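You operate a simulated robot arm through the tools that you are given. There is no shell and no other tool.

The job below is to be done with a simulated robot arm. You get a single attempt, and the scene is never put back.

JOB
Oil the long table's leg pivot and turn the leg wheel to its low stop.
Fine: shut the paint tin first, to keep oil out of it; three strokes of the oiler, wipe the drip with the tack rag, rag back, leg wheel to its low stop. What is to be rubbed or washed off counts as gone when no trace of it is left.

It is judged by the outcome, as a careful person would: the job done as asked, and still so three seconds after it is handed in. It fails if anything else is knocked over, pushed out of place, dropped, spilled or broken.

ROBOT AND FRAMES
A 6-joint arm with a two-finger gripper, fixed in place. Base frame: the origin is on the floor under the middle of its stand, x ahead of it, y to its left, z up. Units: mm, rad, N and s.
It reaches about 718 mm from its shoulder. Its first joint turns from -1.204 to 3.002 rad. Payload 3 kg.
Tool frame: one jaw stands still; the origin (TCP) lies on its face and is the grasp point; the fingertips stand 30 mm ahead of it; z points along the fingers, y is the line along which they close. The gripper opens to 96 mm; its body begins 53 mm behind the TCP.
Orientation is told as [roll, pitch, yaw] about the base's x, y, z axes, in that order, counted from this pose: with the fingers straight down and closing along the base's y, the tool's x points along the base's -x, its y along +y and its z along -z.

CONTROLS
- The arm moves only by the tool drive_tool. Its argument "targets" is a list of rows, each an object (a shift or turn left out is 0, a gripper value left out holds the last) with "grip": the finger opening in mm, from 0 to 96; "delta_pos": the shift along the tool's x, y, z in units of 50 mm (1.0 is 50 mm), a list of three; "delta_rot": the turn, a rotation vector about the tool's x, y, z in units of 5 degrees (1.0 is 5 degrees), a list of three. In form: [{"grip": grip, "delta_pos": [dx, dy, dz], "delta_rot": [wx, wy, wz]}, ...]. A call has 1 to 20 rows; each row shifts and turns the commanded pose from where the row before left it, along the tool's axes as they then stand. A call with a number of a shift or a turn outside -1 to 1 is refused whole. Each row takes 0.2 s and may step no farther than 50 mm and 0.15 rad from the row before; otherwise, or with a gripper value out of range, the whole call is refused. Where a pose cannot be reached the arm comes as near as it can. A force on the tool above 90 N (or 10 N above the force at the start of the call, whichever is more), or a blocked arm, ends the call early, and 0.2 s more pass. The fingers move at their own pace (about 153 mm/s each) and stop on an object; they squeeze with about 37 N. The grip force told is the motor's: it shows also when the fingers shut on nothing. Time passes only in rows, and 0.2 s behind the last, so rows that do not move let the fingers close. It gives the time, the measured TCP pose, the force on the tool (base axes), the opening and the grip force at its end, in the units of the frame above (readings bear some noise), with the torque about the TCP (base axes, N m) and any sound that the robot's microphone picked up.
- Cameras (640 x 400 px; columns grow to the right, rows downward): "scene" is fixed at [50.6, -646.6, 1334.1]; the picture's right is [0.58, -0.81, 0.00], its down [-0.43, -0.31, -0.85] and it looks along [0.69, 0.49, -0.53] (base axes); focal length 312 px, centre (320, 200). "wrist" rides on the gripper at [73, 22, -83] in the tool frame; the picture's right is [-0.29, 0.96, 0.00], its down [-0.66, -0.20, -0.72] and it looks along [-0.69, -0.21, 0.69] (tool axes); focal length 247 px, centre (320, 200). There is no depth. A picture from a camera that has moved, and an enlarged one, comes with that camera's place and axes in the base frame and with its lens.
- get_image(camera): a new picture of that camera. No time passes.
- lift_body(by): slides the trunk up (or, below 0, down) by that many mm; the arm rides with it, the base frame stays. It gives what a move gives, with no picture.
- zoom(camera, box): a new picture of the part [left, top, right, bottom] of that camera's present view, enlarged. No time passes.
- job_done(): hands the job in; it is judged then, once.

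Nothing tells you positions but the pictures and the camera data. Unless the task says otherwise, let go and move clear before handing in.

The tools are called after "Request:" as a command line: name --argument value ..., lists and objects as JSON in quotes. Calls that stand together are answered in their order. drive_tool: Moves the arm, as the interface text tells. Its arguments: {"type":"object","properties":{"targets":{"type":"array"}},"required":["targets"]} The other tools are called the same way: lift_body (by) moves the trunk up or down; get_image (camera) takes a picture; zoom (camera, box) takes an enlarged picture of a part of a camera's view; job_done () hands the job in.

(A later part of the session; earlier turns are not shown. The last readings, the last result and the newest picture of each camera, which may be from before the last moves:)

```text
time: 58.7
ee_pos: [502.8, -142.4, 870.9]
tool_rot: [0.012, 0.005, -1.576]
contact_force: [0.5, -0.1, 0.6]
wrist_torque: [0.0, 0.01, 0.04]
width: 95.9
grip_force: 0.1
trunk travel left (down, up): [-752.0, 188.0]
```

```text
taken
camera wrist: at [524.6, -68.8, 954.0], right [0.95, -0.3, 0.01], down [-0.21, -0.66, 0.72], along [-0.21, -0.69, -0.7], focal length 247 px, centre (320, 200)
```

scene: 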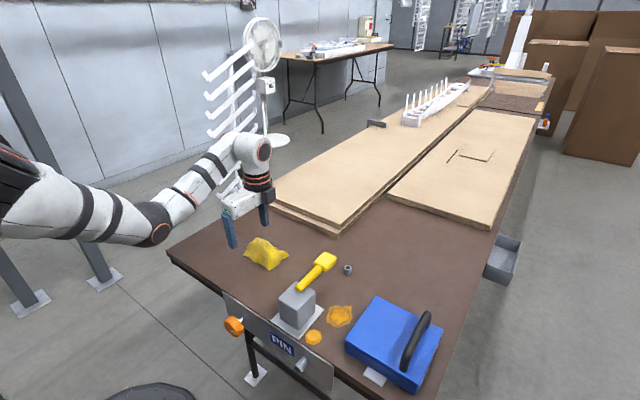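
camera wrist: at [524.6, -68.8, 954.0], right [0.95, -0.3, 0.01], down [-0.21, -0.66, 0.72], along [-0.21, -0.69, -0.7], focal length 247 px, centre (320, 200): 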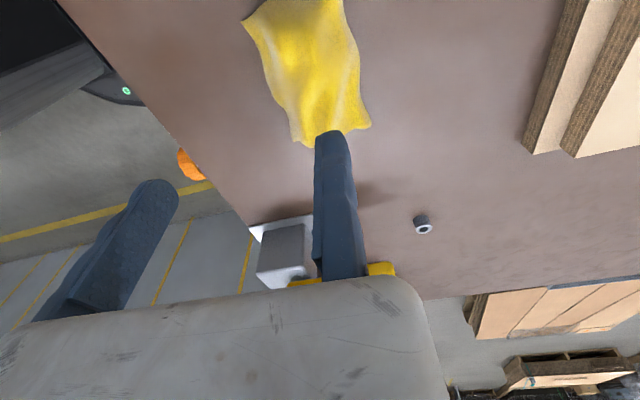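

Turned to -90° cleanly; rag centre from this view is about (500, -142). I move to TCP x 548 so the fingers straddle it, then descend.

Request:
drive_tool --targets '[{"delta_pos": [0, 0.45, 0]}, {"delta_pos": [0, 0.45, 0.2]}, {"delta_pos": [0, 0, 0.6]}, {"delta_pos": [0, 0, 0]}]'

Request:
get_image --camera "wrist"

Request:
zoom --camera "scene" --box '[200, 160, 340, 300]'

```text
time: 59.7
ee_pos: [549.7, -141.3, 831.9]
tool_rot: [0.011, 0.004, -1.577]
contact_force: [-1.0, -0.5, -0.2]
wrist_torque: [-0.01, 0.0, -0.01]
width: 95.8
grip_force: 0.1
trunk travel left (down, up): [-752.0, 188.0]
```

```text
taken
camera wrist: at [570.4, -68.8, 915.2], right [0.95, -0.3, 0.01], down [-0.21, -0.66, 0.72], along [-0.21, -0.69, -0.7], focal length 247 px, centre (320, 200)
```

wrist: 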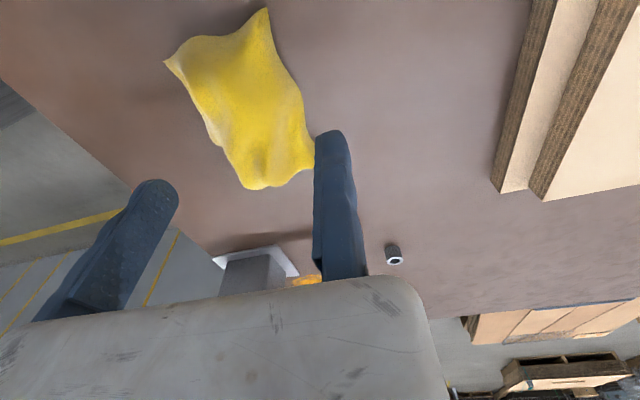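

```text
2.86 times, centred on (270, 230) of scene
camera zoom: at [50.6, -646.6, 1334.1], right [0.58, -0.81, 0.0], down [-0.43, -0.31, -0.85], along [0.69, 0.49, -0.53], focal length 893 px, centre (463, 114)
```

zoom: 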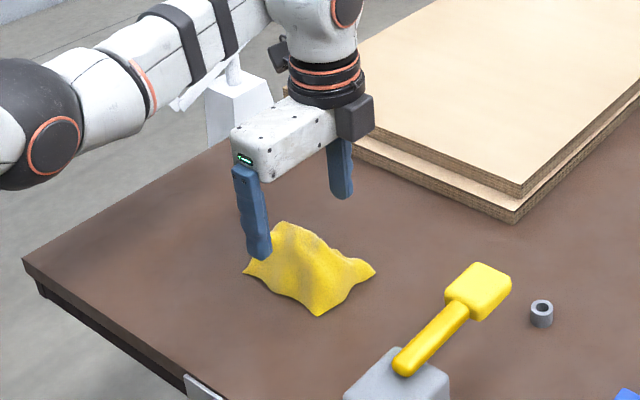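

Alignment looks right: rag between the fingers. I descend to just above the table.

Request:
drive_tool --targets '[{"delta_pos": [-0.02, 0, 0.3]}, {"delta_pos": [0, 0, 0.3]}, {"delta_pos": [0, 0, 0.2]}, {"delta_pos": [0, 0, 0]}]'

Request:
get_image --camera "wrist"

Request:
zoom --camera "scene" --box '[200, 160, 340, 300]'

```text
time: 60.7
ee_pos: [550.3, -144.7, 791.2]
tool_rot: [0.012, 0.005, -1.577]
contact_force: [0.1, 0.2, -0.2]
wrist_torque: [-0.01, -0.01, 0.02]
width: 96.0
grip_force: 0.0
trunk travel left (down, up): [-752.0, 188.0]
```

```text
taken
camera wrist: at [570.6, -69.9, 874.4], right [0.95, -0.3, 0.01], down [-0.21, -0.66, 0.72], along [-0.21, -0.69, -0.7], focal length 247 px, centre (320, 200)
```

wrist: 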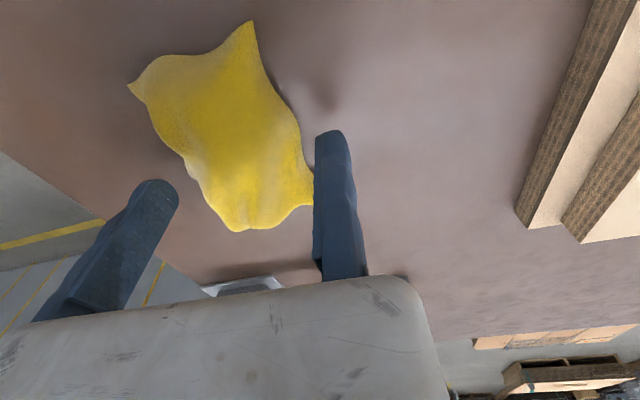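

```text
2.86 times, centred on (270, 230) of scene
camera zoom: at [50.6, -646.6, 1334.1], right [0.58, -0.81, 0.0], down [-0.43, -0.31, -0.85], along [0.69, 0.49, -0.53], focal length 893 px, centre (463, 114)
```

zoom: 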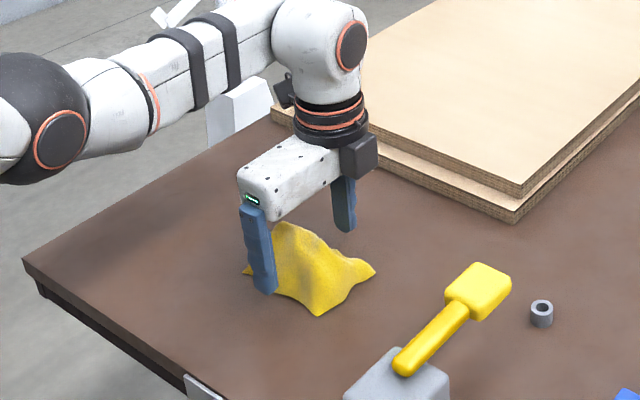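

Fingers straddle the rag near table level. Since only one jaw moves, I shift the fixed jaw up close to the rag (12 mm toward -x) so closing won't drag it, then close.

Request:
drive_tool --targets '[{"delta_pos": [0, -0.12, 0.03]}, {"delta_pos": [0, -0.12, 0.03]}, {"delta_pos": [0, 0, 0]}]'

Request:
get_image --camera "wrist"

```text
time: 61.5
ee_pos: [536.6, -142.8, 789.1]
tool_rot: [0.012, 0.006, -1.578]
contact_force: [-0.4, 0.4, -0.6]
wrist_torque: [0.0, 0.02, -0.01]
width: 96.1
grip_force: 0.1
trunk travel left (down, up): [-752.0, 188.0]
```

```text
taken
camera wrist: at [558.4, -69.0, 871.5], right [0.95, -0.3, 0.01], down [-0.21, -0.66, 0.72], along [-0.21, -0.69, -0.7], focal length 247 px, centre (320, 200)
```

wrist: 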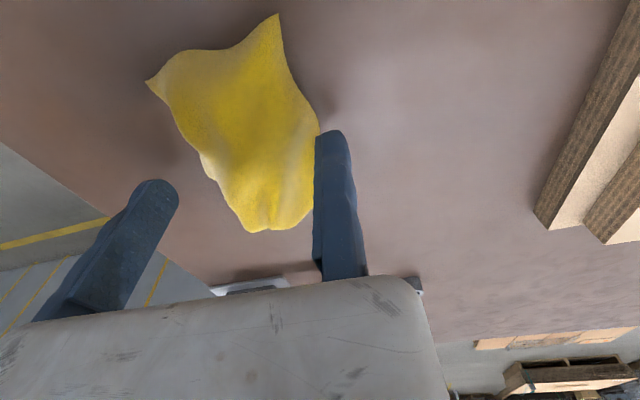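

Request:
drive_tool --targets '[{"grip": 0, "delta_pos": [0, 0, 0]}, {"delta_pos": [0, 0, 0]}, {"delta_pos": [0, 0, 0]}, {"delta_pos": [0, 0, 0]}]'

Request:
get_image --camera "wrist"

Request:
zoom --camera "scene" --box '[200, 160, 340, 300]'

```text
time: 62.5
ee_pos: [537.2, -142.4, 789.2]
tool_rot: [0.012, 0.003, -1.578]
contact_force: [-0.7, 0.1, 3.3]
wrist_torque: [0.04, 0.2, 0.0]
width: 32.9
grip_force: 36.7
trunk travel left (down, up): [-752.0, 188.0]
```

```text
taken
camera wrist: at [558.1, -69.0, 872.1], right [0.95, -0.3, 0.01], down [-0.21, -0.66, 0.72], along [-0.21, -0.69, -0.7], focal length 247 px, centre (320, 200)
```

wrist: 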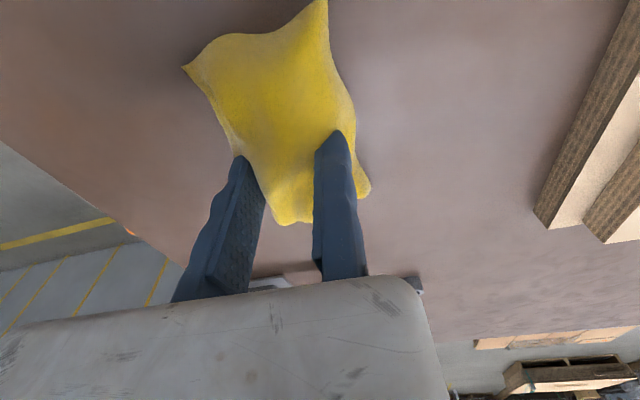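

```text
2.86 times, centred on (270, 230) of scene
camera zoom: at [50.6, -646.6, 1334.1], right [0.58, -0.81, 0.0], down [-0.43, -0.31, -0.85], along [0.69, 0.49, -0.53], focal length 893 px, centre (463, 114)
```

zoom: 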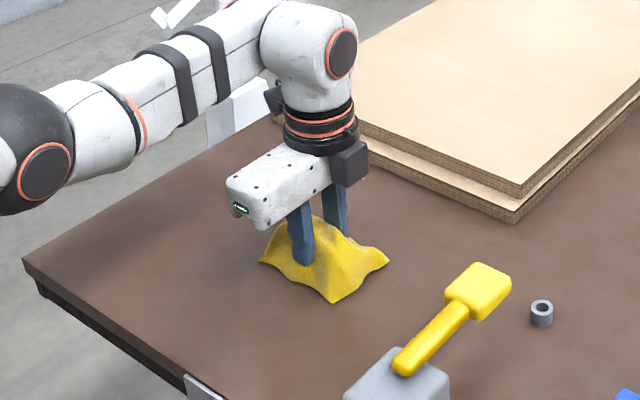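

The rag is gripped (33 mm core, 37 N); closing shifted it about 24 mm toward +x, so its home corresponds to releasing at TCP x ≈ 513, y ≈ -142, z ≈ 789. Now I lift it.

Request:
drive_tool --targets '[{"delta_pos": [0, 0, -0.3]}, {"delta_pos": [0, 0, -0.5]}, {"delta_pos": [0, 0, -0.6]}, {"delta_pos": [0, 0, -0.6]}, {"delta_pos": [0, 0, 0]}]'

Request:
get_image --camera "scene"

Request:
get_image --camera "wrist"

```text
time: 63.7
ee_pos: [536.4, -143.1, 888.6]
tool_rot: [0.012, 0.006, -1.578]
contact_force: [0.0, -1.4, 0.1]
wrist_torque: [0.02, -0.01, -0.04]
width: 0.1
grip_force: 32.9
trunk travel left (down, up): [-752.0, 188.0]
```

```text
taken
```

scene: 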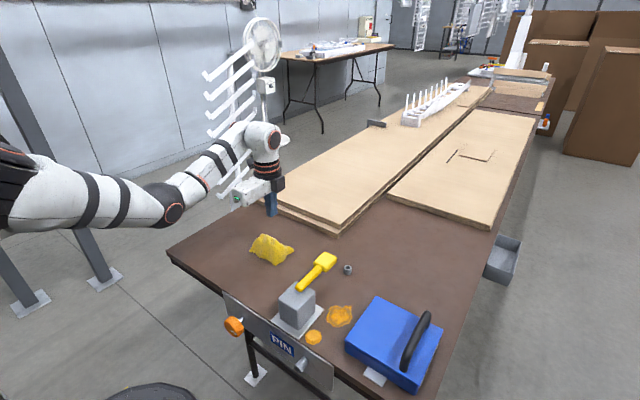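

```text
taken
camera wrist: at [558.6, -70.0, 971.1], right [0.95, -0.3, 0.01], down [-0.21, -0.66, 0.72], along [-0.21, -0.69, -0.7], focal length 247 px, centre (320, 200)
```

wrist: 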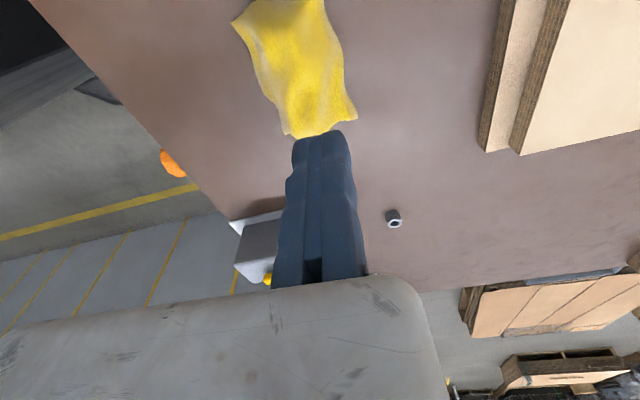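

The rag slipped out and stayed on the table. I'll look at its shape closely to find a better grip.

Request:
zoom --camera "wrist" --box '[210, 0, 390, 150]'

Request:
zoom --camera "scene" --box '[235, 220, 310, 275]'

```text
2.67 times, centred on (300, 75) of wrist
camera zoom: at [558.6, -70.0, 971.1], right [0.95, -0.3, 0.01], down [-0.21, -0.66, 0.72], along [-0.21, -0.69, -0.7], focal length 659 px, centre (373, 533)
```

zoom: 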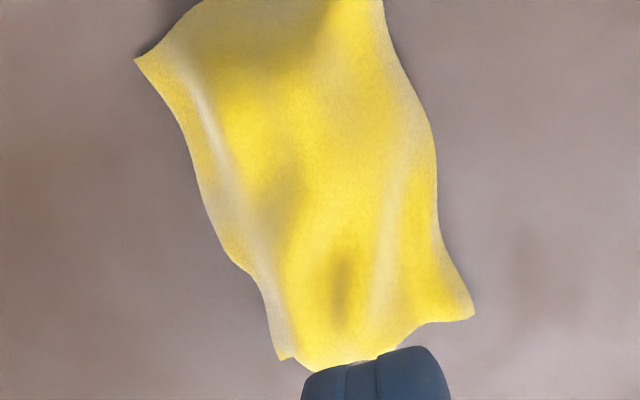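

```text
7.27 times, centred on (272, 248) of scene
camera zoom: at [50.6, -646.6, 1334.1], right [0.58, -0.81, 0.0], down [-0.43, -0.31, -0.85], along [0.69, 0.49, -0.53], focal length 2273 px, centre (666, -146)
```

zoom: 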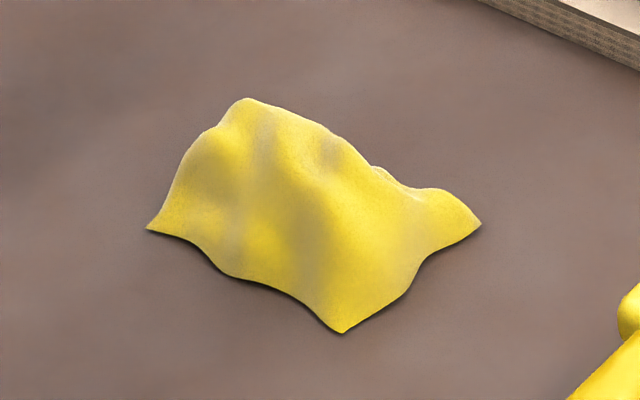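

The rag kept its shape: only a low core seems to be solid, and my tips were probably too high on it. I'll open, come down farther out on +x with the tips right at the table, nudge the rag back toward its original spot with the fixed jaw, and grip lower.

Request:
drive_tool --targets '[{"grip": 96, "delta_pos": [0, 0.3, 0]}, {"delta_pos": [0, 0.28, 0]}, {"delta_pos": [0, 0, 0.5]}, {"delta_pos": [0, 0, 0.6]}, {"delta_pos": [0, 0, 0.6]}, {"delta_pos": [0, 0, 0.2]}, {"delta_pos": [0, 0, 0]}]'

Request:
get_image --camera "wrist"

Request:
zoom --camera "scene" --box '[220, 180, 320, 280]'

```text
time: 65.3
ee_pos: [565.4, -142.7, 795.4]
tool_rot: [0.01, 0.005, -1.577]
contact_force: [0.0, 0.0, -0.6]
wrist_torque: [-0.02, 0.0, -0.02]
width: 95.8
grip_force: 0.1
trunk travel left (down, up): [-752.0, 188.0]
```

```text
taken
camera wrist: at [586.1, -69.5, 878.6], right [0.95, -0.3, 0.01], down [-0.21, -0.66, 0.72], along [-0.21, -0.69, -0.7], focal length 247 px, centre (320, 200)
```

wrist: 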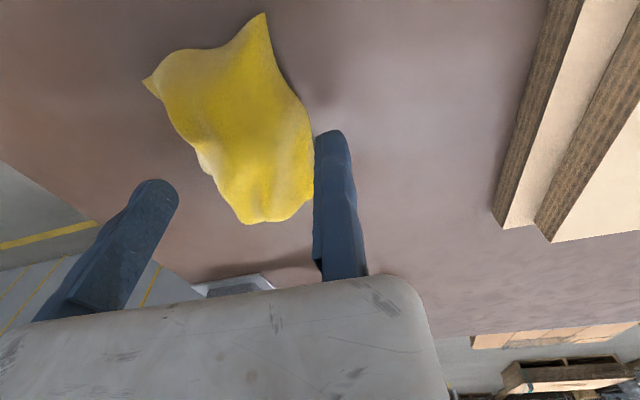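

```text
4.00 times, centred on (270, 230) of scene
camera zoom: at [50.6, -646.6, 1334.1], right [0.58, -0.81, 0.0], down [-0.43, -0.31, -0.85], along [0.69, 0.49, -0.53], focal length 1250 px, centre (520, 80)
```

zoom: 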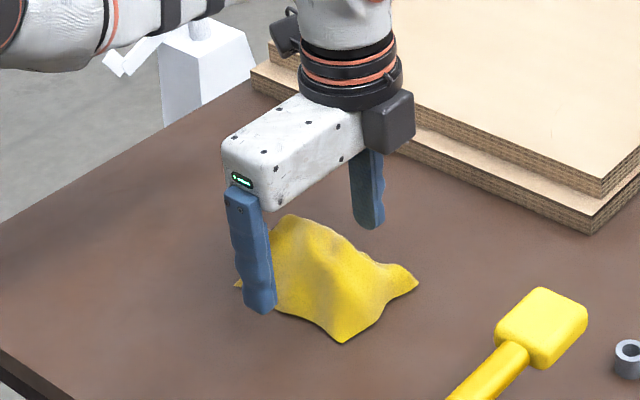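

Good alignment at z 795. I lower in small steps to just touch or nearly touch the table.

Request:
drive_tool --targets '[{"delta_pos": [0, 0, 0.1]}, {"delta_pos": [0, 0, 0.08]}, {"delta_pos": [0, 0, 0]}]'

Request:
drive_tool --targets '[{"delta_pos": [0, 0, 0.06]}, {"delta_pos": [0, 0, 0]}]'

```text
time: 66.1
ee_pos: [563.8, -142.7, 786.8]
tool_rot: [0.01, 0.005, -1.577]
contact_force: [-0.4, 0.4, -0.5]
wrist_torque: [-0.04, 0.0, -0.03]
width: 95.8
grip_force: 0.1
out of reach, approached as far as the arm can: row 2
trunk travel left (down, up): [-752.0, 188.0]
```

```text
time: 66.7
ee_pos: [560.8, -143.5, 783.1]
tool_rot: [0.011, 0.005, -1.576]
contact_force: [0.0, 0.3, 0.3]
wrist_torque: [0.03, -0.03, 0.02]
width: 95.8
grip_force: 0.0
trunk travel left (down, up): [-752.0, 188.0]
```

Request:
drive_tool --targets '[{"delta_pos": [0, -0.08, 0.04]}, {"delta_pos": [0, -0.08, 0.04]}, {"delta_pos": [0, 0, 0]}]'

Request:
drive_tool --targets '[{"delta_pos": [0, -0.16, 0]}, {"delta_pos": [0, -0.16, 0]}, {"delta_pos": [0, -0.16, 0]}, {"delta_pos": [0, 0, 0]}]'

Request:
get_image --camera "wrist"

```text
time: 67.5
ee_pos: [557.3, -143.6, 777.9]
tool_rot: [0.01, 0.006, -1.576]
contact_force: [0.7, 0.9, 0.5]
wrist_torque: [0.01, -0.01, 0.02]
width: 95.8
grip_force: 0.1
trunk travel left (down, up): [-752.0, 188.0]
```

```text
time: 68.5
ee_pos: [552.0, -143.1, 770.6]
tool_rot: [0.012, 0.005, -1.574]
contact_force: [1.3, -1.0, 19.6]
wrist_torque: [-0.12, 1.98, 0.11]
width: 94.2
grip_force: 0.1
out of reach, approached as far as the arm can: row 1, 2, 3
trunk travel left (down, up): [-752.0, 188.0]
```

```text
taken
camera wrist: at [573.2, -69.9, 854.7], right [0.95, -0.3, 0.01], down [-0.21, -0.66, 0.72], along [-0.21, -0.69, -0.7], focal length 247 px, centre (320, 200)
```

wrist: 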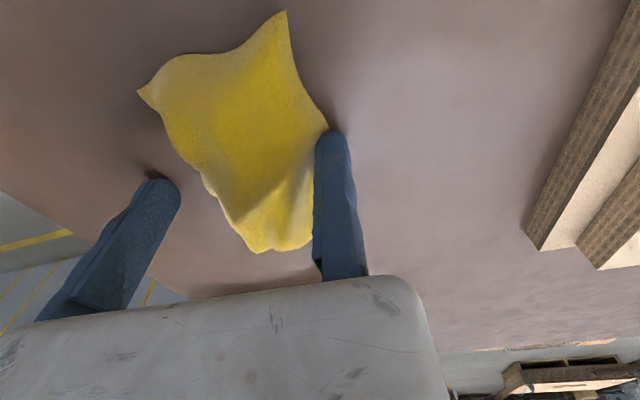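

That pressed on the table (20 N): the table top is near z 742, lower than I thought, and the arm hit another limit. I lift off at once and look at the posture.

Request:
drive_tool --targets '[{"delta_pos": [0, 0, -0.3]}, {"delta_pos": [0, 0, -0.2]}, {"delta_pos": [0, 0, 0]}]'

Request:
get_image --camera "scene"

```text
time: 69.3
ee_pos: [562.0, -143.6, 789.2]
tool_rot: [0.009, 0.006, -1.576]
contact_force: [0.5, 0.7, 0.1]
wrist_torque: [0.0, -0.02, 0.0]
width: 96.1
grip_force: 0.1
out of reach, approached as far as the arm can: row 1, 2
trunk travel left (down, up): [-752.0, 188.0]
```

```text
taken
```

scene: 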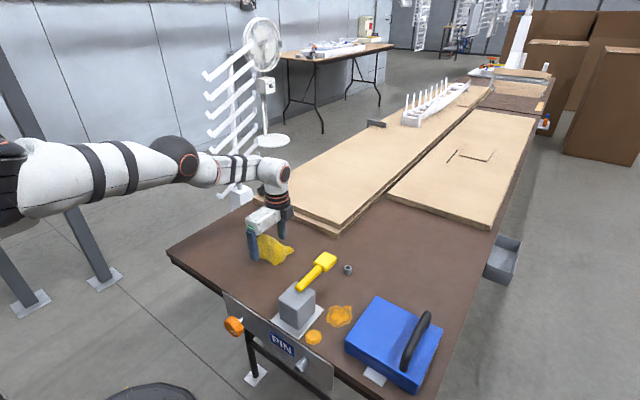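

The arm was stretched nearly straight, which explains the odd limits. I'll raise the tool clear of the rag, then lower the trunk so the arm works bent.

Request:
drive_tool --targets '[{"delta_pos": [0, 0, -0.5]}, {"delta_pos": [0, 0, -0.6]}, {"delta_pos": [0, 0, -0.6]}, {"delta_pos": [0, 0, -0.6]}, {"delta_pos": [0, 0, 0]}]'

Request:
lift_body --by -80

Request:
get_image --camera "scene"

Request:
get_image --camera "wrist"

```text
time: 70.5
ee_pos: [591.2, -140.9, 898.6]
tool_rot: [0.01, 0.005, -1.576]
contact_force: [-0.8, -0.1, -0.7]
wrist_torque: [-0.02, 0.02, 0.01]
width: 96.1
grip_force: 0.0
out of reach, approached as far as the arm can: row 1, 2, 3, 4
trunk travel left (down, up): [-752.0, 188.0]
```

```text
time: 71.7
ee_pos: [592.7, -140.8, 817.3]
tool_rot: [0.007, 0.004, -1.575]
contact_force: [1.1, -1.1, 0.5]
wrist_torque: [-0.01, 0.05, 0.02]
width: 95.9
grip_force: 0.1
trunk travel left (down, up): [-672.0, 268.0]
```

```text
taken
```

scene: 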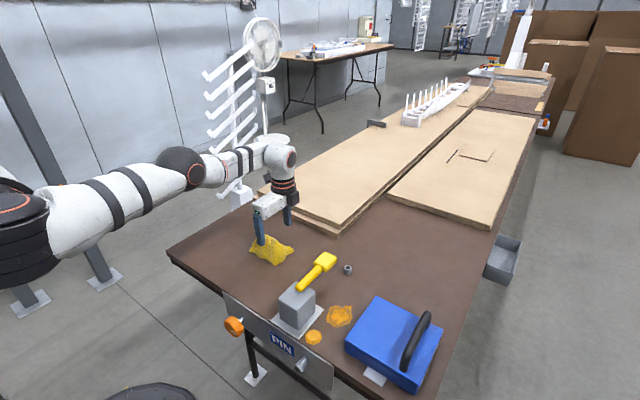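

```text
taken
camera wrist: at [613.4, -68.2, 901.5], right [0.95, -0.3, 0.01], down [-0.21, -0.66, 0.72], along [-0.21, -0.69, -0.7], focal length 247 px, centre (320, 200)
```

wrist: 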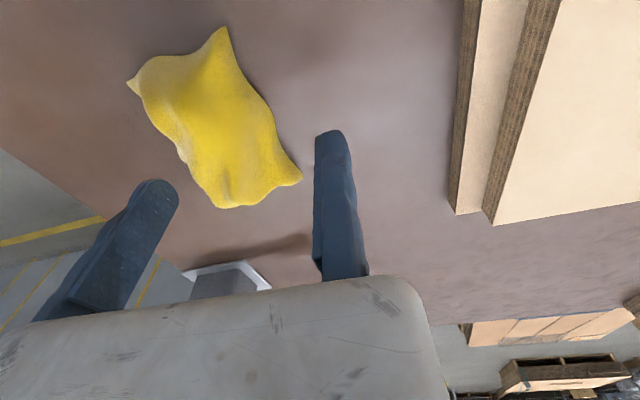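

Still nearly straight, with nothing touched. I move inward (-x) with a slight rise so the elbow bends again.

Request:
drive_tool --targets '[{"delta_pos": [0, -0.2, -0.2]}, {"delta_pos": [0, -0.2, -0.2]}, {"delta_pos": [0, -0.2, 0]}, {"delta_pos": [0, 0, 0]}]'

Request:
get_image --camera "scene"

```text
time: 72.7
ee_pos: [595.2, -139.6, 833.7]
tool_rot: [0.009, 0.005, -1.57]
contact_force: [0.0, -0.8, -0.3]
wrist_torque: [-0.01, -0.02, 0.03]
width: 96.1
grip_force: 0.1
out of reach, approached as far as the arm can: row 1, 2, 3
trunk travel left (down, up): [-672.0, 268.0]
```

```text
taken
```

scene: 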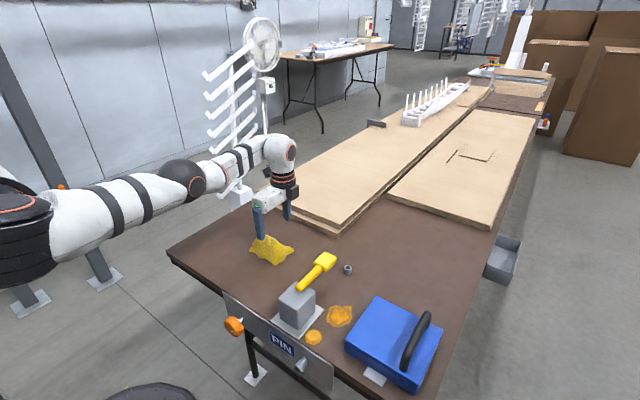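

The elbow seems locked straight, a singular posture where small inward moves have no effect. I'll rise a bit for clearance and try a larger inward step with a tilt of the tool to unlock it.

Request:
drive_tool --targets '[{"delta_pos": [0, 0, -0.6]}, {"delta_pos": [0, 0, -0.6]}, {"delta_pos": [0, -0.9, -0.1]}, {"delta_pos": [0, -0.9, -0.1]}, {"delta_pos": [0, 0, 0]}]'

Request:
get_image --camera "scene"

```text
time: 73.8
ee_pos: [552.5, -132.1, 875.2]
tool_rot: [0.007, 0.002, -1.575]
contact_force: [0.3, -0.1, -1.3]
wrist_torque: [0.01, 0.02, -0.02]
width: 95.7
grip_force: 0.1
out of reach, approached as far as the arm can: row 3, 4
trunk travel left (down, up): [-672.0, 268.0]
```

```text
taken
```

scene: 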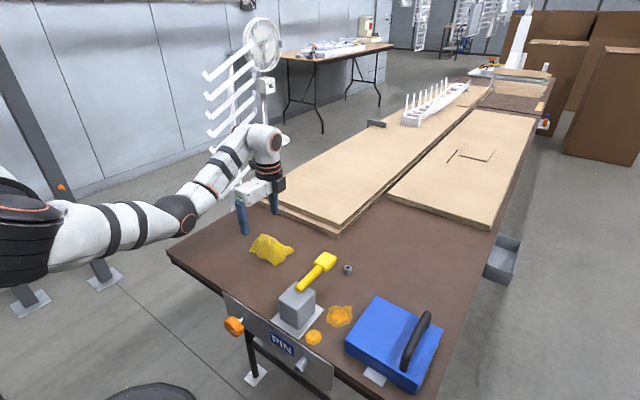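

The elbow is bent again (low). At this trunk height there is enough room at low z, so I'll go over the rag at x 561 and descend carefully.

Request:
drive_tool --targets '[{"delta_pos": [-0.2, 0.17, 0.3]}, {"delta_pos": [0, 0, 0.5]}, {"delta_pos": [0, 0, 0.5]}, {"delta_pos": [0, 0, 0]}]'

Request:
get_image --camera "wrist"

Request:
get_image --camera "scene"

```text
time: 74.8
ee_pos: [563.7, -143.1, 810.0]
tool_rot: [0.009, 0.003, -1.575]
contact_force: [0.4, 0.1, 0.2]
wrist_torque: [0.02, 0.03, 0.01]
width: 95.8
grip_force: 0.1
trunk travel left (down, up): [-672.0, 268.0]
```

```text
taken
camera wrist: at [585.2, -69.5, 893.6], right [0.95, -0.3, 0.01], down [-0.21, -0.66, 0.72], along [-0.21, -0.69, -0.7], focal length 247 px, centre (320, 200)
```

wrist: 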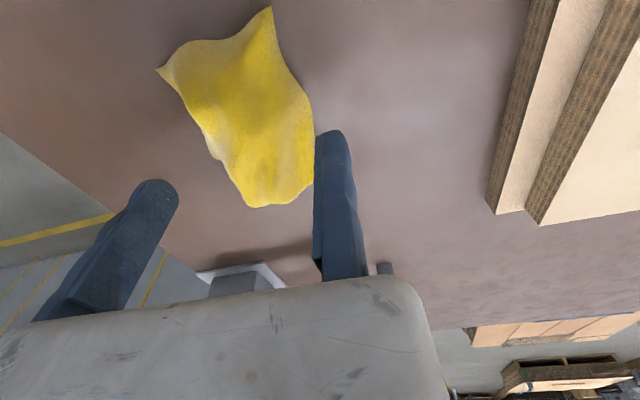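

```text
taken
```

scene: 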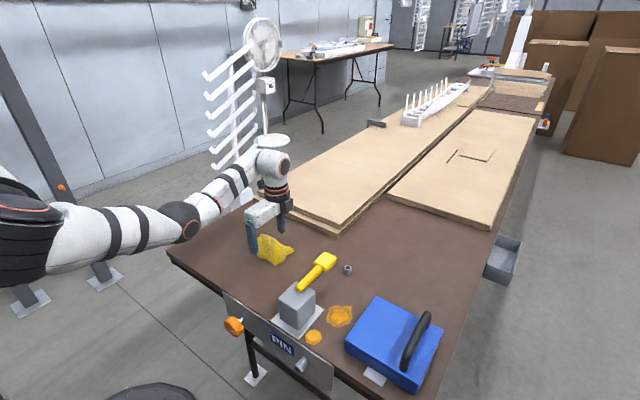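

Request:
drive_tool --targets '[{"delta_pos": [0, -0.05, 0.2]}, {"delta_pos": [0, -0.05, 0.2]}, {"delta_pos": [0, -0.05, 0.2]}, {"delta_pos": [0, 0, 0]}]'

Request:
get_image --camera "wrist"

```text
time: 75.8
ee_pos: [555.6, -144.4, 778.2]
tool_rot: [0.007, 0.005, -1.576]
contact_force: [-0.8, -0.3, 0.1]
wrist_torque: [-0.01, 0.01, 0.0]
width: 95.8
grip_force: 0.0
trunk travel left (down, up): [-672.0, 268.0]
```

```text
taken
camera wrist: at [578.3, -70.9, 861.7], right [0.95, -0.3, 0.01], down [-0.21, -0.66, 0.72], along [-0.21, -0.69, -0.7], focal length 247 px, centre (320, 200)
```

wrist: 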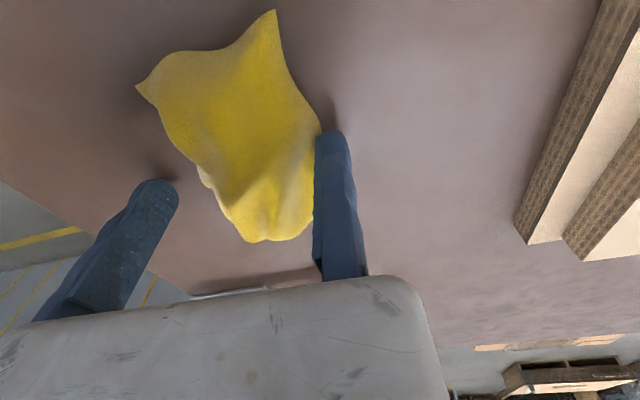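

At z 778 with no contact. Now I slide -x; the fixed jaw should nudge the rag back toward its original place.

Request:
drive_tool --targets '[{"delta_pos": [0, -0.15, 0]}, {"delta_pos": [0, -0.15, 0]}, {"delta_pos": [0, -0.15, 0]}, {"delta_pos": [0, 0, 0]}]'

Request:
get_image --camera "wrist"

```text
time: 76.8
ee_pos: [534.4, -143.3, 778.2]
tool_rot: [0.01, 0.005, -1.576]
contact_force: [0.1, -0.7, -0.5]
wrist_torque: [0.02, -0.02, 0.01]
width: 96.1
grip_force: 0.1
trunk travel left (down, up): [-672.0, 268.0]
```

```text
taken
camera wrist: at [556.5, -70.8, 861.6], right [0.95, -0.3, 0.01], down [-0.21, -0.66, 0.72], along [-0.21, -0.69, -0.7], focal length 247 px, centre (320, 200)
```

wrist: 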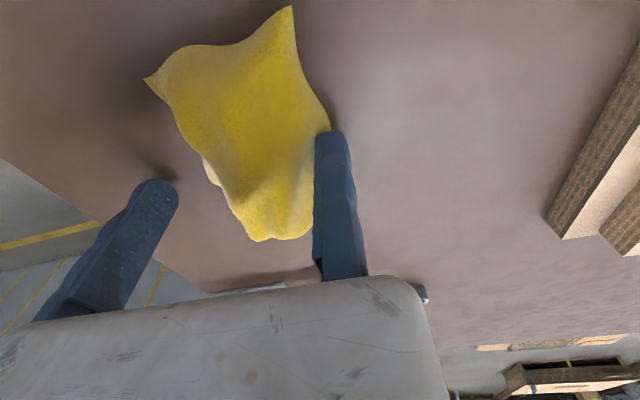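

The rag followed the jaw; its corner is now about 6 mm short of its original place. I push 6 mm more, then close.

Request:
drive_tool --targets '[{"delta_pos": [0, -0.13, 0.02]}, {"delta_pos": [0, 0, 0]}, {"grip": 0, "delta_pos": [0, 0, 0]}, {"delta_pos": [0, 0, 0]}, {"delta_pos": [0, 0, 0]}, {"delta_pos": [0, 0, 0]}]'

Request:
get_image --camera "wrist"

Request:
zoom --camera "scene" --box '[220, 180, 320, 280]'

```text
time: 78.2
ee_pos: [528.8, -143.5, 777.8]
tool_rot: [0.009, 0.005, -1.578]
contact_force: [-0.2, 0.0, -0.3]
wrist_torque: [-0.01, -0.03, -0.01]
width: 59.2
grip_force: 36.9
trunk travel left (down, up): [-672.0, 268.0]
```

```text
taken
camera wrist: at [549.9, -70.1, 860.7], right [0.95, -0.3, 0.01], down [-0.21, -0.66, 0.72], along [-0.21, -0.69, -0.7], focal length 247 px, centre (320, 200)
```

wrist: 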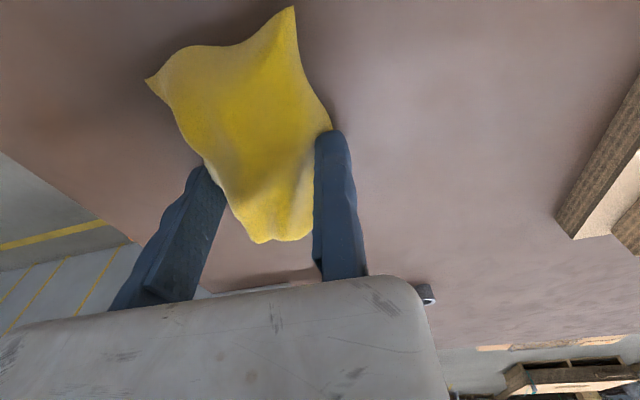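

```text
4.00 times, centred on (270, 230) of scene
camera zoom: at [50.6, -646.6, 1334.1], right [0.58, -0.81, 0.0], down [-0.43, -0.31, -0.85], along [0.69, 0.49, -0.53], focal length 1250 px, centre (520, 80)
```

zoom: 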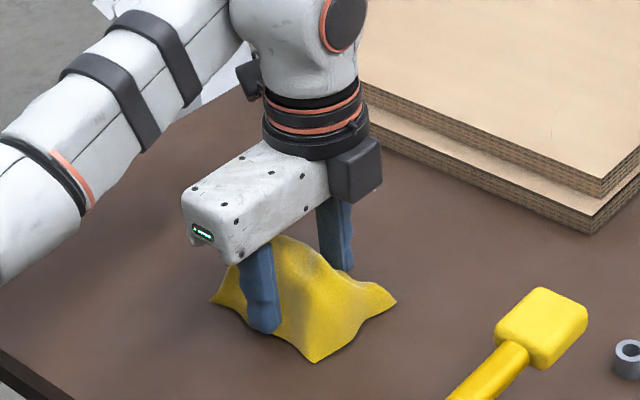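

Now a solid grip at 59 mm, with the rag back at its original location: home is TCP (529, -143.5, 778). I lift gently and verify it comes along.

Request:
drive_tool --targets '[{"delta_pos": [0, 0, -0.2]}, {"delta_pos": [0, 0, -0.3]}, {"delta_pos": [0, 0, -0.4]}, {"delta_pos": [0, 0, 0]}]'

Request:
get_image --camera "wrist"

Request:
get_image --camera "scene"

```text
time: 79.2
ee_pos: [526.6, -143.8, 821.7]
tool_rot: [0.008, 0.006, -1.577]
contact_force: [-0.2, 0.6, -0.3]
wrist_torque: [-0.01, 0.0, -0.02]
width: 59.0
grip_force: 37.0
trunk travel left (down, up): [-672.0, 268.0]
```

```text
taken
camera wrist: at [548.8, -70.1, 905.9], right [0.95, -0.3, 0.01], down [-0.21, -0.66, 0.72], along [-0.21, -0.69, -0.7], focal length 247 px, centre (320, 200)
```

wrist: 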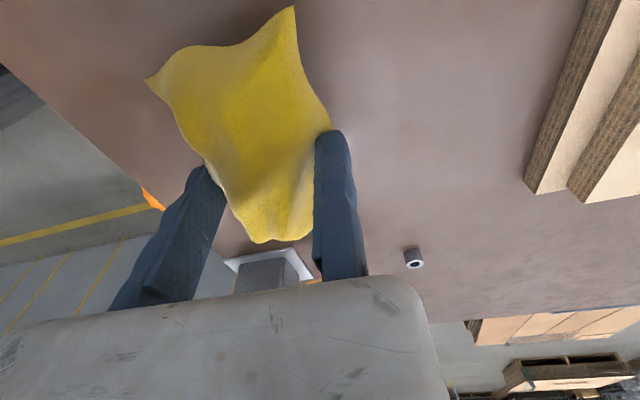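

```text
taken
```

scene: 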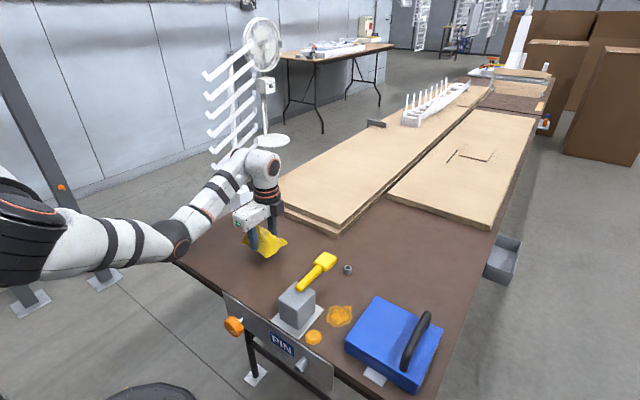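

The rag is firmly held and came up with the gripper. To clear the oiler lever I'll raise the whole trunk by 80 mm (joints unchanged), then travel toward -y.

Request:
lift_body --by 80

Request:
drive_tool --targets '[{"delta_pos": [-0.4, 0, 0]}, {"delta_pos": [-0.5, 0, 0]}, {"delta_pos": [-0.5, 0, 0]}, {"delta_pos": [-0.5, 0, 0]}, {"delta_pos": [0, 0, 0]}]'

Request:
get_image --camera "scene"

```text
time: 80.4
ee_pos: [526.6, -143.3, 902.1]
tool_rot: [0.008, 0.005, -1.576]
contact_force: [0.4, 0.5, -1.0]
wrist_torque: [-0.02, 0.01, -0.04]
width: 58.8
grip_force: 37.1
trunk travel left (down, up): [-752.0, 188.0]
```

```text
time: 81.6
ee_pos: [526.7, -238.7, 901.5]
tool_rot: [0.01, 0.004, -1.576]
contact_force: [-0.9, -0.2, -1.2]
wrist_torque: [0.01, -0.03, 0.0]
width: 58.8
grip_force: 37.0
trunk travel left (down, up): [-752.0, 188.0]
```

```text
taken
```

scene: 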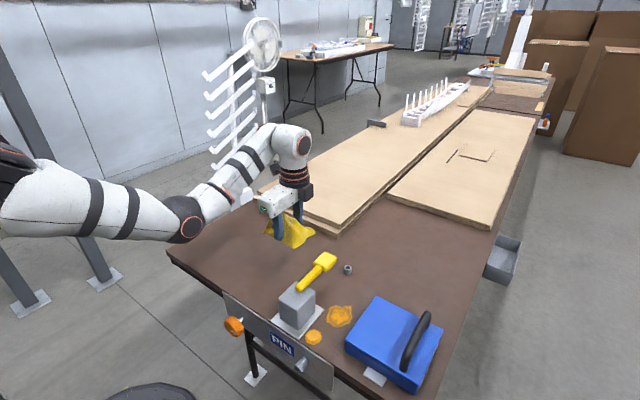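

Rag held, no limits. I continue toward -y, drawing in x gradually.

Request:
drive_tool --targets '[{"delta_pos": [-0.5, -0.1, 0]}, {"delta_pos": [-0.5, -0.1, 0]}, {"delta_pos": [-0.5, -0.2, 0]}, {"delta_pos": [-0.5, -0.2, 0]}, {"delta_pos": [0, 0, 0]}]'

Request:
drive_tool --targets '[{"delta_pos": [-0.5, -0.3, 0]}, {"delta_pos": [-0.5, -0.3, 0]}, {"delta_pos": [-0.4, -0.3, 0]}, {"delta_pos": [-0.4, -0.3, 0]}, {"delta_pos": [0, 0, 0]}]'

Request:
get_image --camera "scene"

Request:
get_image --camera "wrist"

```text
time: 82.8
ee_pos: [496.7, -338.1, 901.6]
tool_rot: [0.008, 0.004, -1.576]
contact_force: [0.5, 0.5, -0.6]
wrist_torque: [-0.01, -0.02, -0.01]
width: 59.2
grip_force: 37.1
trunk travel left (down, up): [-752.0, 188.0]
```

```text
time: 84.0
ee_pos: [434.7, -428.5, 899.0]
tool_rot: [0.007, 0.002, -1.576]
contact_force: [0.8, -0.1, -0.8]
wrist_torque: [-0.01, -0.01, -0.01]
width: 59.2
grip_force: 37.3
trunk travel left (down, up): [-752.0, 188.0]
```

```text
taken
```

scene: 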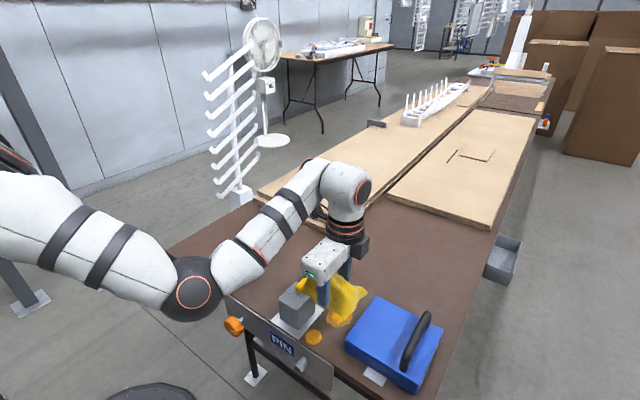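

```text
taken
camera wrist: at [456.2, -356.0, 982.6], right [0.95, -0.3, 0.01], down [-0.21, -0.66, 0.72], along [-0.21, -0.69, -0.7], focal length 247 px, centre (320, 200)
```

wrist: 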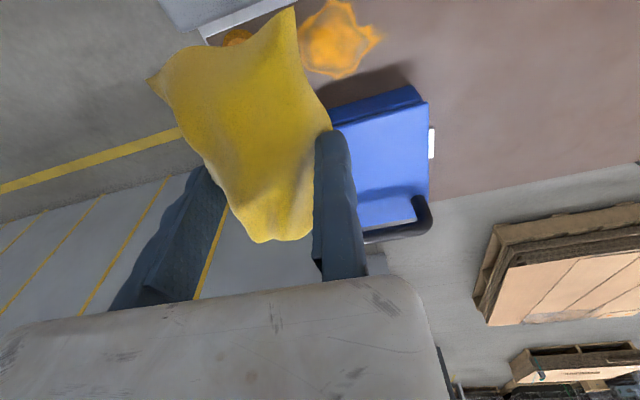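

The rag is now above the work area. I zoom to check the drip, the tin's lid and clearances.

Request:
zoom --camera "wrist" --box '[330, 70, 450, 260]'

Request:
zoom --camera "wrist" --box '[150, 0, 400, 110]'

Request:
zoom --camera "scene" --box '[260, 250, 440, 400]'

```text
2.11 times, centred on (390, 165) of wrist
camera zoom: at [456.2, -356.0, 982.6], right [0.95, -0.3, 0.01], down [-0.21, -0.66, 0.72], along [-0.21, -0.69, -0.7], focal length 520 px, centre (173, 274)
```

zoom: 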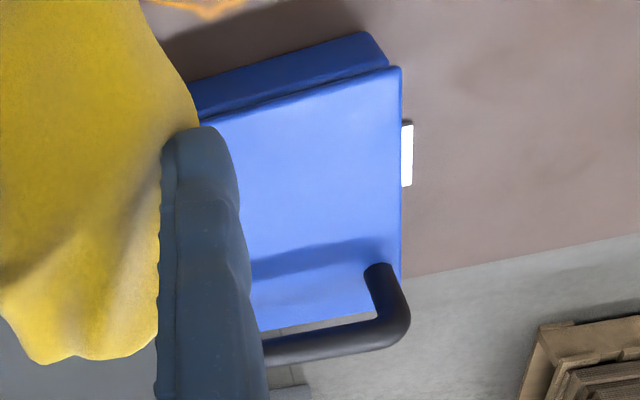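

```text
2.56 times, centred on (275, 55) of wrist
camera zoom: at [456.2, -356.0, 982.6], right [0.95, -0.3, 0.01], down [-0.21, -0.66, 0.72], along [-0.21, -0.69, -0.7], focal length 632 px, centre (435, 571)
```

zoom: 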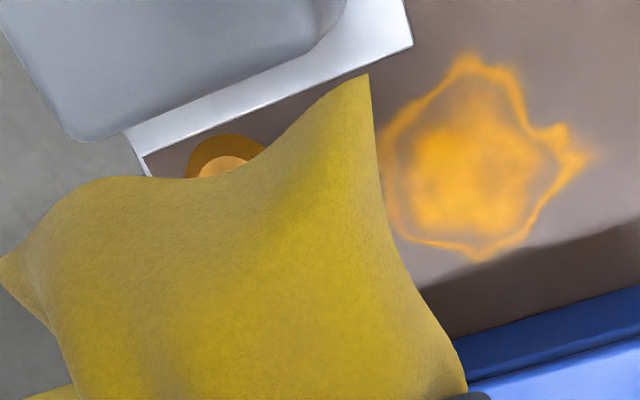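

```text
2.67 times, centred on (350, 325) of scene
camera zoom: at [50.6, -646.6, 1334.1], right [0.58, -0.81, 0.0], down [-0.43, -0.31, -0.85], along [0.69, 0.49, -0.53], focal length 833 px, centre (240, -133)
```

zoom: 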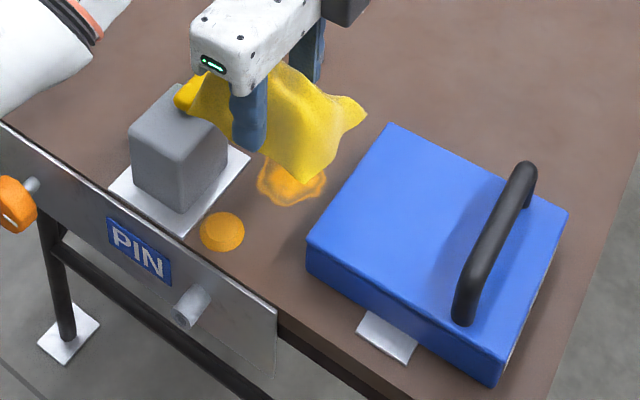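

Refined positions: drip centre about (370, -404), radius about 17; oiler base-plate edge at y -380; tin's corner at (382, -473). I'll bring the rag's centre over (368, -430) and lower it to just above the table.

Request:
drive_tool --targets '[{"delta_pos": [-0.03, -0.37, 0.2]}, {"delta_pos": [-0.03, -0.37, 0.4]}, {"delta_pos": [0, 0, 0.5]}, {"delta_pos": [0, 0, 0.5]}, {"delta_pos": [0, 0, 0.4]}, {"delta_pos": [0, 0, 0]}]'

Request:
zoom --camera "scene" --box '[240, 230, 440, 400]'

Request:
get_image --camera "wrist"

```text
time: 85.4
ee_pos: [399.3, -426.5, 802.0]
tool_rot: [0.012, -0.001, -1.574]
contact_force: [3.9, 2.6, 21.4]
wrist_torque: [-0.9, 0.24, 0.17]
width: 59.1
grip_force: 36.8
trunk travel left (down, up): [-752.0, 188.0]
```

```text
2.35 times, centred on (340, 315) of scene
camera zoom: at [50.6, -646.6, 1334.1], right [0.58, -0.81, 0.0], down [-0.43, -0.31, -0.85], along [0.69, 0.49, -0.53], focal length 735 px, centre (273, -71)
```

zoom: 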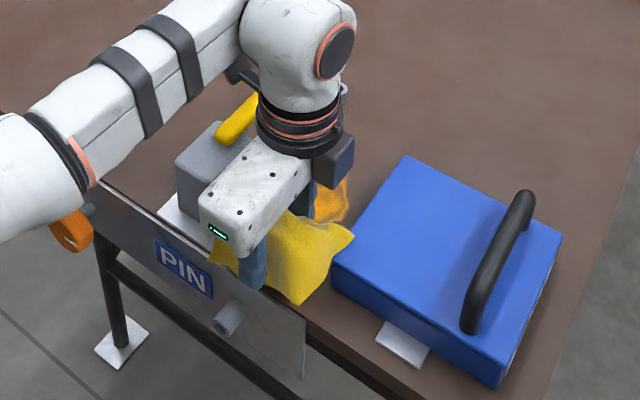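

```text
taken
camera wrist: at [420.1, -353.2, 885.5], right [0.95, -0.3, 0.01], down [-0.21, -0.66, 0.72], along [-0.21, -0.69, -0.69], focal length 247 px, centre (320, 200)
```

wrist: 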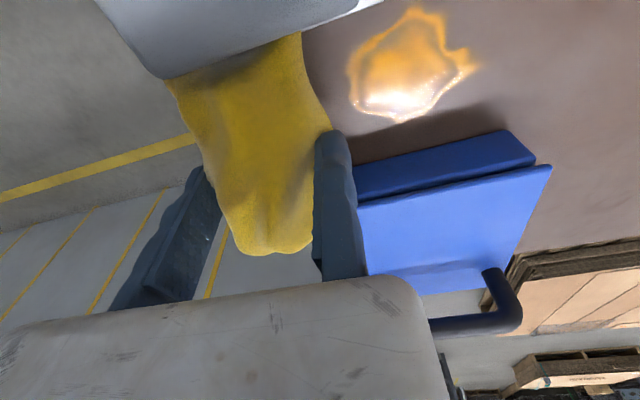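

The rag's -y end is resting on the tin's corner (torque shows contact about 42 mm to -y), so I lift off right away. Turning the rag 90° so its long side runs along x will fit the gap between oiler and tin better.

Request:
drive_tool --targets '[{"delta_pos": [0, 0, -0.3]}, {"delta_pos": [0, 0, -0.5]}, {"delta_pos": [0, 0, -0.5]}, {"delta_pos": [0, 0, -0.5]}, {"delta_pos": [0, 0, 0]}]'

Request:
zoom --camera "scene" --box '[240, 230, 440, 400]'

Request:
get_image --camera "wrist"

```text
time: 86.6
ee_pos: [401.6, -430.2, 888.8]
tool_rot: [0.009, 0.006, -1.577]
contact_force: [1.4, -0.3, -0.9]
wrist_torque: [-0.02, -0.01, -0.01]
width: 58.8
grip_force: 37.2
trunk travel left (down, up): [-752.0, 188.0]
```

```text
2.35 times, centred on (340, 315) of scene
camera zoom: at [50.6, -646.6, 1334.1], right [0.58, -0.81, 0.0], down [-0.43, -0.31, -0.85], along [0.69, 0.49, -0.53], focal length 735 px, centre (273, -71)
```

zoom: 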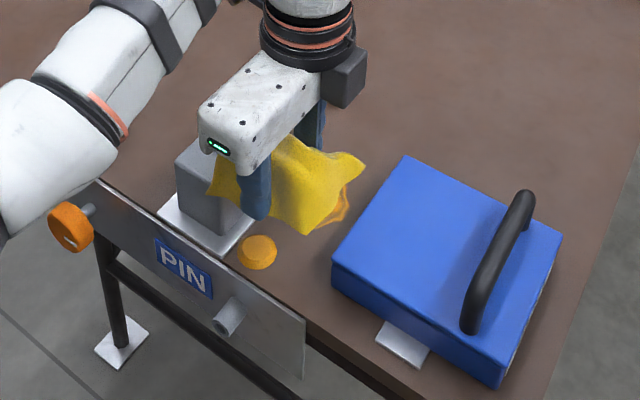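

```text
taken
camera wrist: at [421.8, -357.1, 973.6], right [0.95, -0.3, 0.01], down [-0.21, -0.66, 0.72], along [-0.21, -0.69, -0.7], focal length 247 px, centre (320, 200)
```

wrist: 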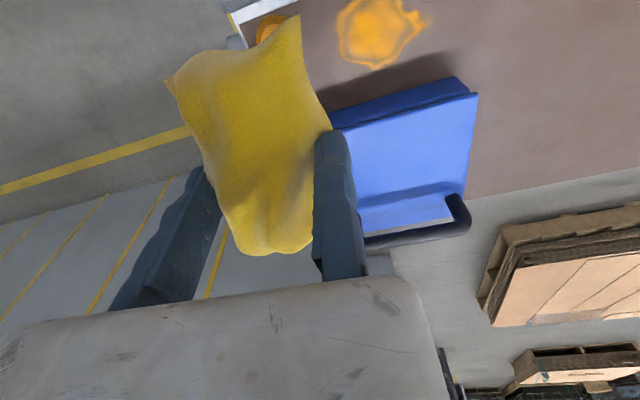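

Lifted clear; tin and drip unchanged, rag still held. Now I rotate the tool from -90° to 0° at this height.

Request:
drive_tool --targets '[{"delta_rot": [0, 0, -1]}, {"delta_rot": [0, 0, -1]}, {"delta_rot": [0, 0, -1]}, {"delta_rot": [0, 0, -1]}, {"delta_rot": [0, 0, -1]}, {"delta_rot": [0, 0, -1]}, {"delta_rot": [0, 0, -1]}, {"delta_rot": [0, 0, -1]}, {"delta_rot": [0, 0, -1]}, {"delta_rot": [0, 0, -1]}, {"delta_rot": [0, 0, -1]}, {"delta_rot": [0, 0, -1]}, {"delta_rot": [0, 0, -1]}, {"delta_rot": [0, 0, -1]}, {"delta_rot": [0, 0, -1]}, {"delta_rot": [0, 0, -1]}, {"delta_rot": [0, 0, -1]}, {"delta_rot": [0, 0, -1]}, {"delta_pos": [0, 0, 0]}]'

Request:
get_image --camera "scene"

Request:
get_image --camera "wrist"

```text
time: 90.6
ee_pos: [397.2, -429.8, 890.1]
tool_rot: [0.006, -0.01, -0.003]
contact_force: [-0.9, -0.6, -0.8]
wrist_torque: [0.0, -0.02, 0.01]
width: 58.8
grip_force: 36.8
trunk travel left (down, up): [-752.0, 188.0]
```

```text
taken
```

scene: 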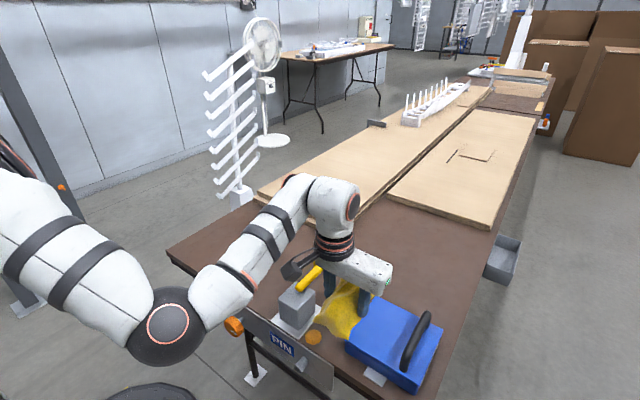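

```text
taken
camera wrist: at [323.7, -407.6, 971.9], right [0.3, 0.95, 0.01], down [0.65, -0.21, 0.73], along [0.7, -0.21, -0.69], focal length 247 px, centre (320, 200)
```

wrist: 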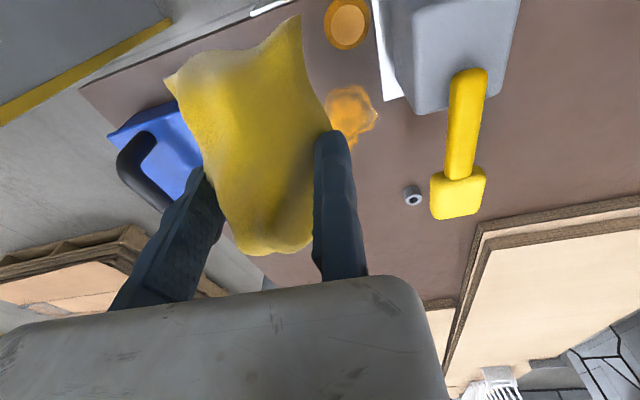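

Now the rag's long side runs along x and I can see the drip at about (373, -401), spanning roughly x 356–391, y -418 to -383. I move the rag to the front of the gap (TCP near x 344, y -395) and lower part way.

Request:
drive_tool --targets '[{"delta_pos": [0.35, 0.2, 0]}, {"delta_pos": [0.35, 0.25, 0]}, {"delta_pos": [0.36, 0.25, 0.2]}, {"delta_pos": [0, 0, 0.6]}, {"delta_pos": [0, 0, 0.6]}, {"delta_pos": [0, 0, 0]}]'

Request:
get_image --camera "scene"

Request:
get_image --camera "wrist"

```text
time: 92.0
ee_pos: [348.9, -387.4, 817.9]
tool_rot: [0.006, -0.011, -0.006]
contact_force: [-0.2, -1.0, -0.8]
wrist_torque: [0.02, 0.0, -0.02]
width: 59.0
grip_force: 37.0
out of reach, approached as far as the arm can: row 3
trunk travel left (down, up): [-752.0, 188.0]
```

```text
taken
```

scene: 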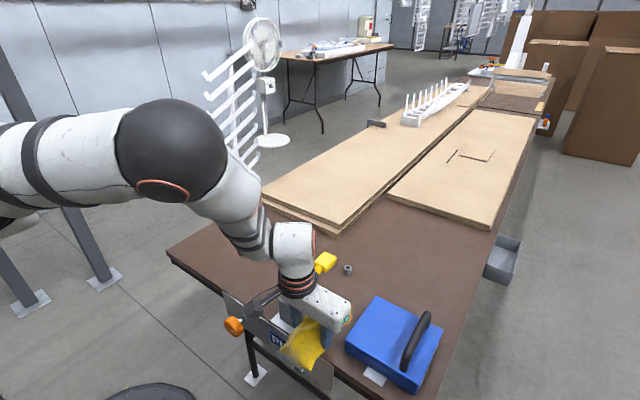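

```text
taken
camera wrist: at [274.5, -363.6, 900.8], right [0.3, 0.95, 0.01], down [0.65, -0.21, 0.73], along [0.7, -0.21, -0.69], focal length 247 px, centre (320, 200)
```

wrist: 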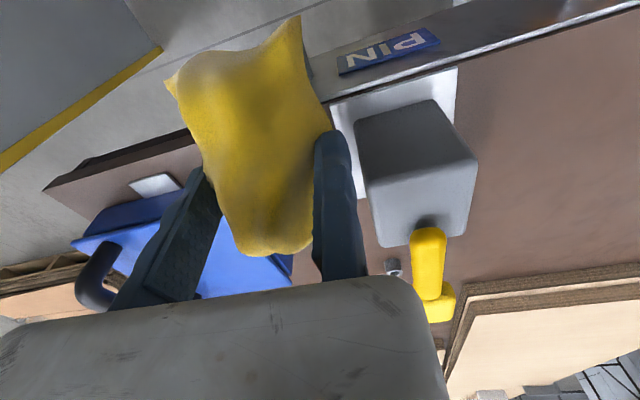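

The elbow swung up during that move, without touching anything; rag is at about (347, -417), 40 mm above the table. I check the clearance between finger and block before lowering.

Request:
zoom --camera "scene" --box '[240, 260, 380, 390]'

Request:
zoom --camera "wrist" --box '[280, 50, 480, 270]'

```text
3.08 times, centred on (310, 325) of scene
camera zoom: at [50.6, -646.6, 1334.1], right [0.58, -0.81, 0.0], down [-0.43, -0.31, -0.85], along [0.69, 0.49, -0.53], focal length 962 px, centre (351, -185)
```

zoom: 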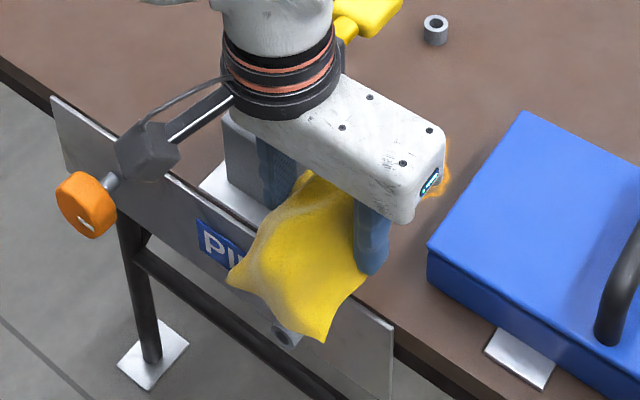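

```text
1.82 times, centred on (380, 160) of wrist
camera zoom: at [274.5, -363.6, 900.8], right [0.3, 0.95, 0.01], down [0.65, -0.21, 0.73], along [0.7, -0.21, -0.69], focal length 449 px, centre (211, 273)
```

zoom: 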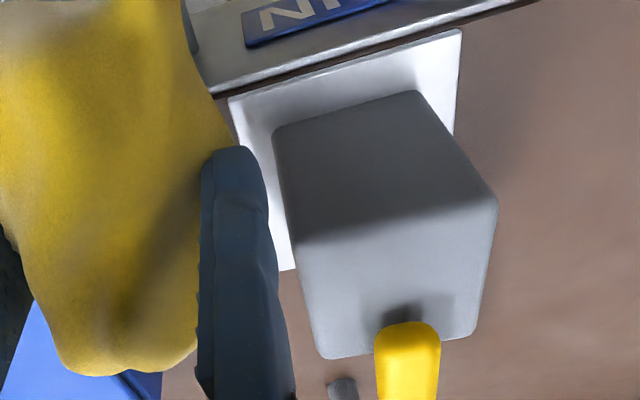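

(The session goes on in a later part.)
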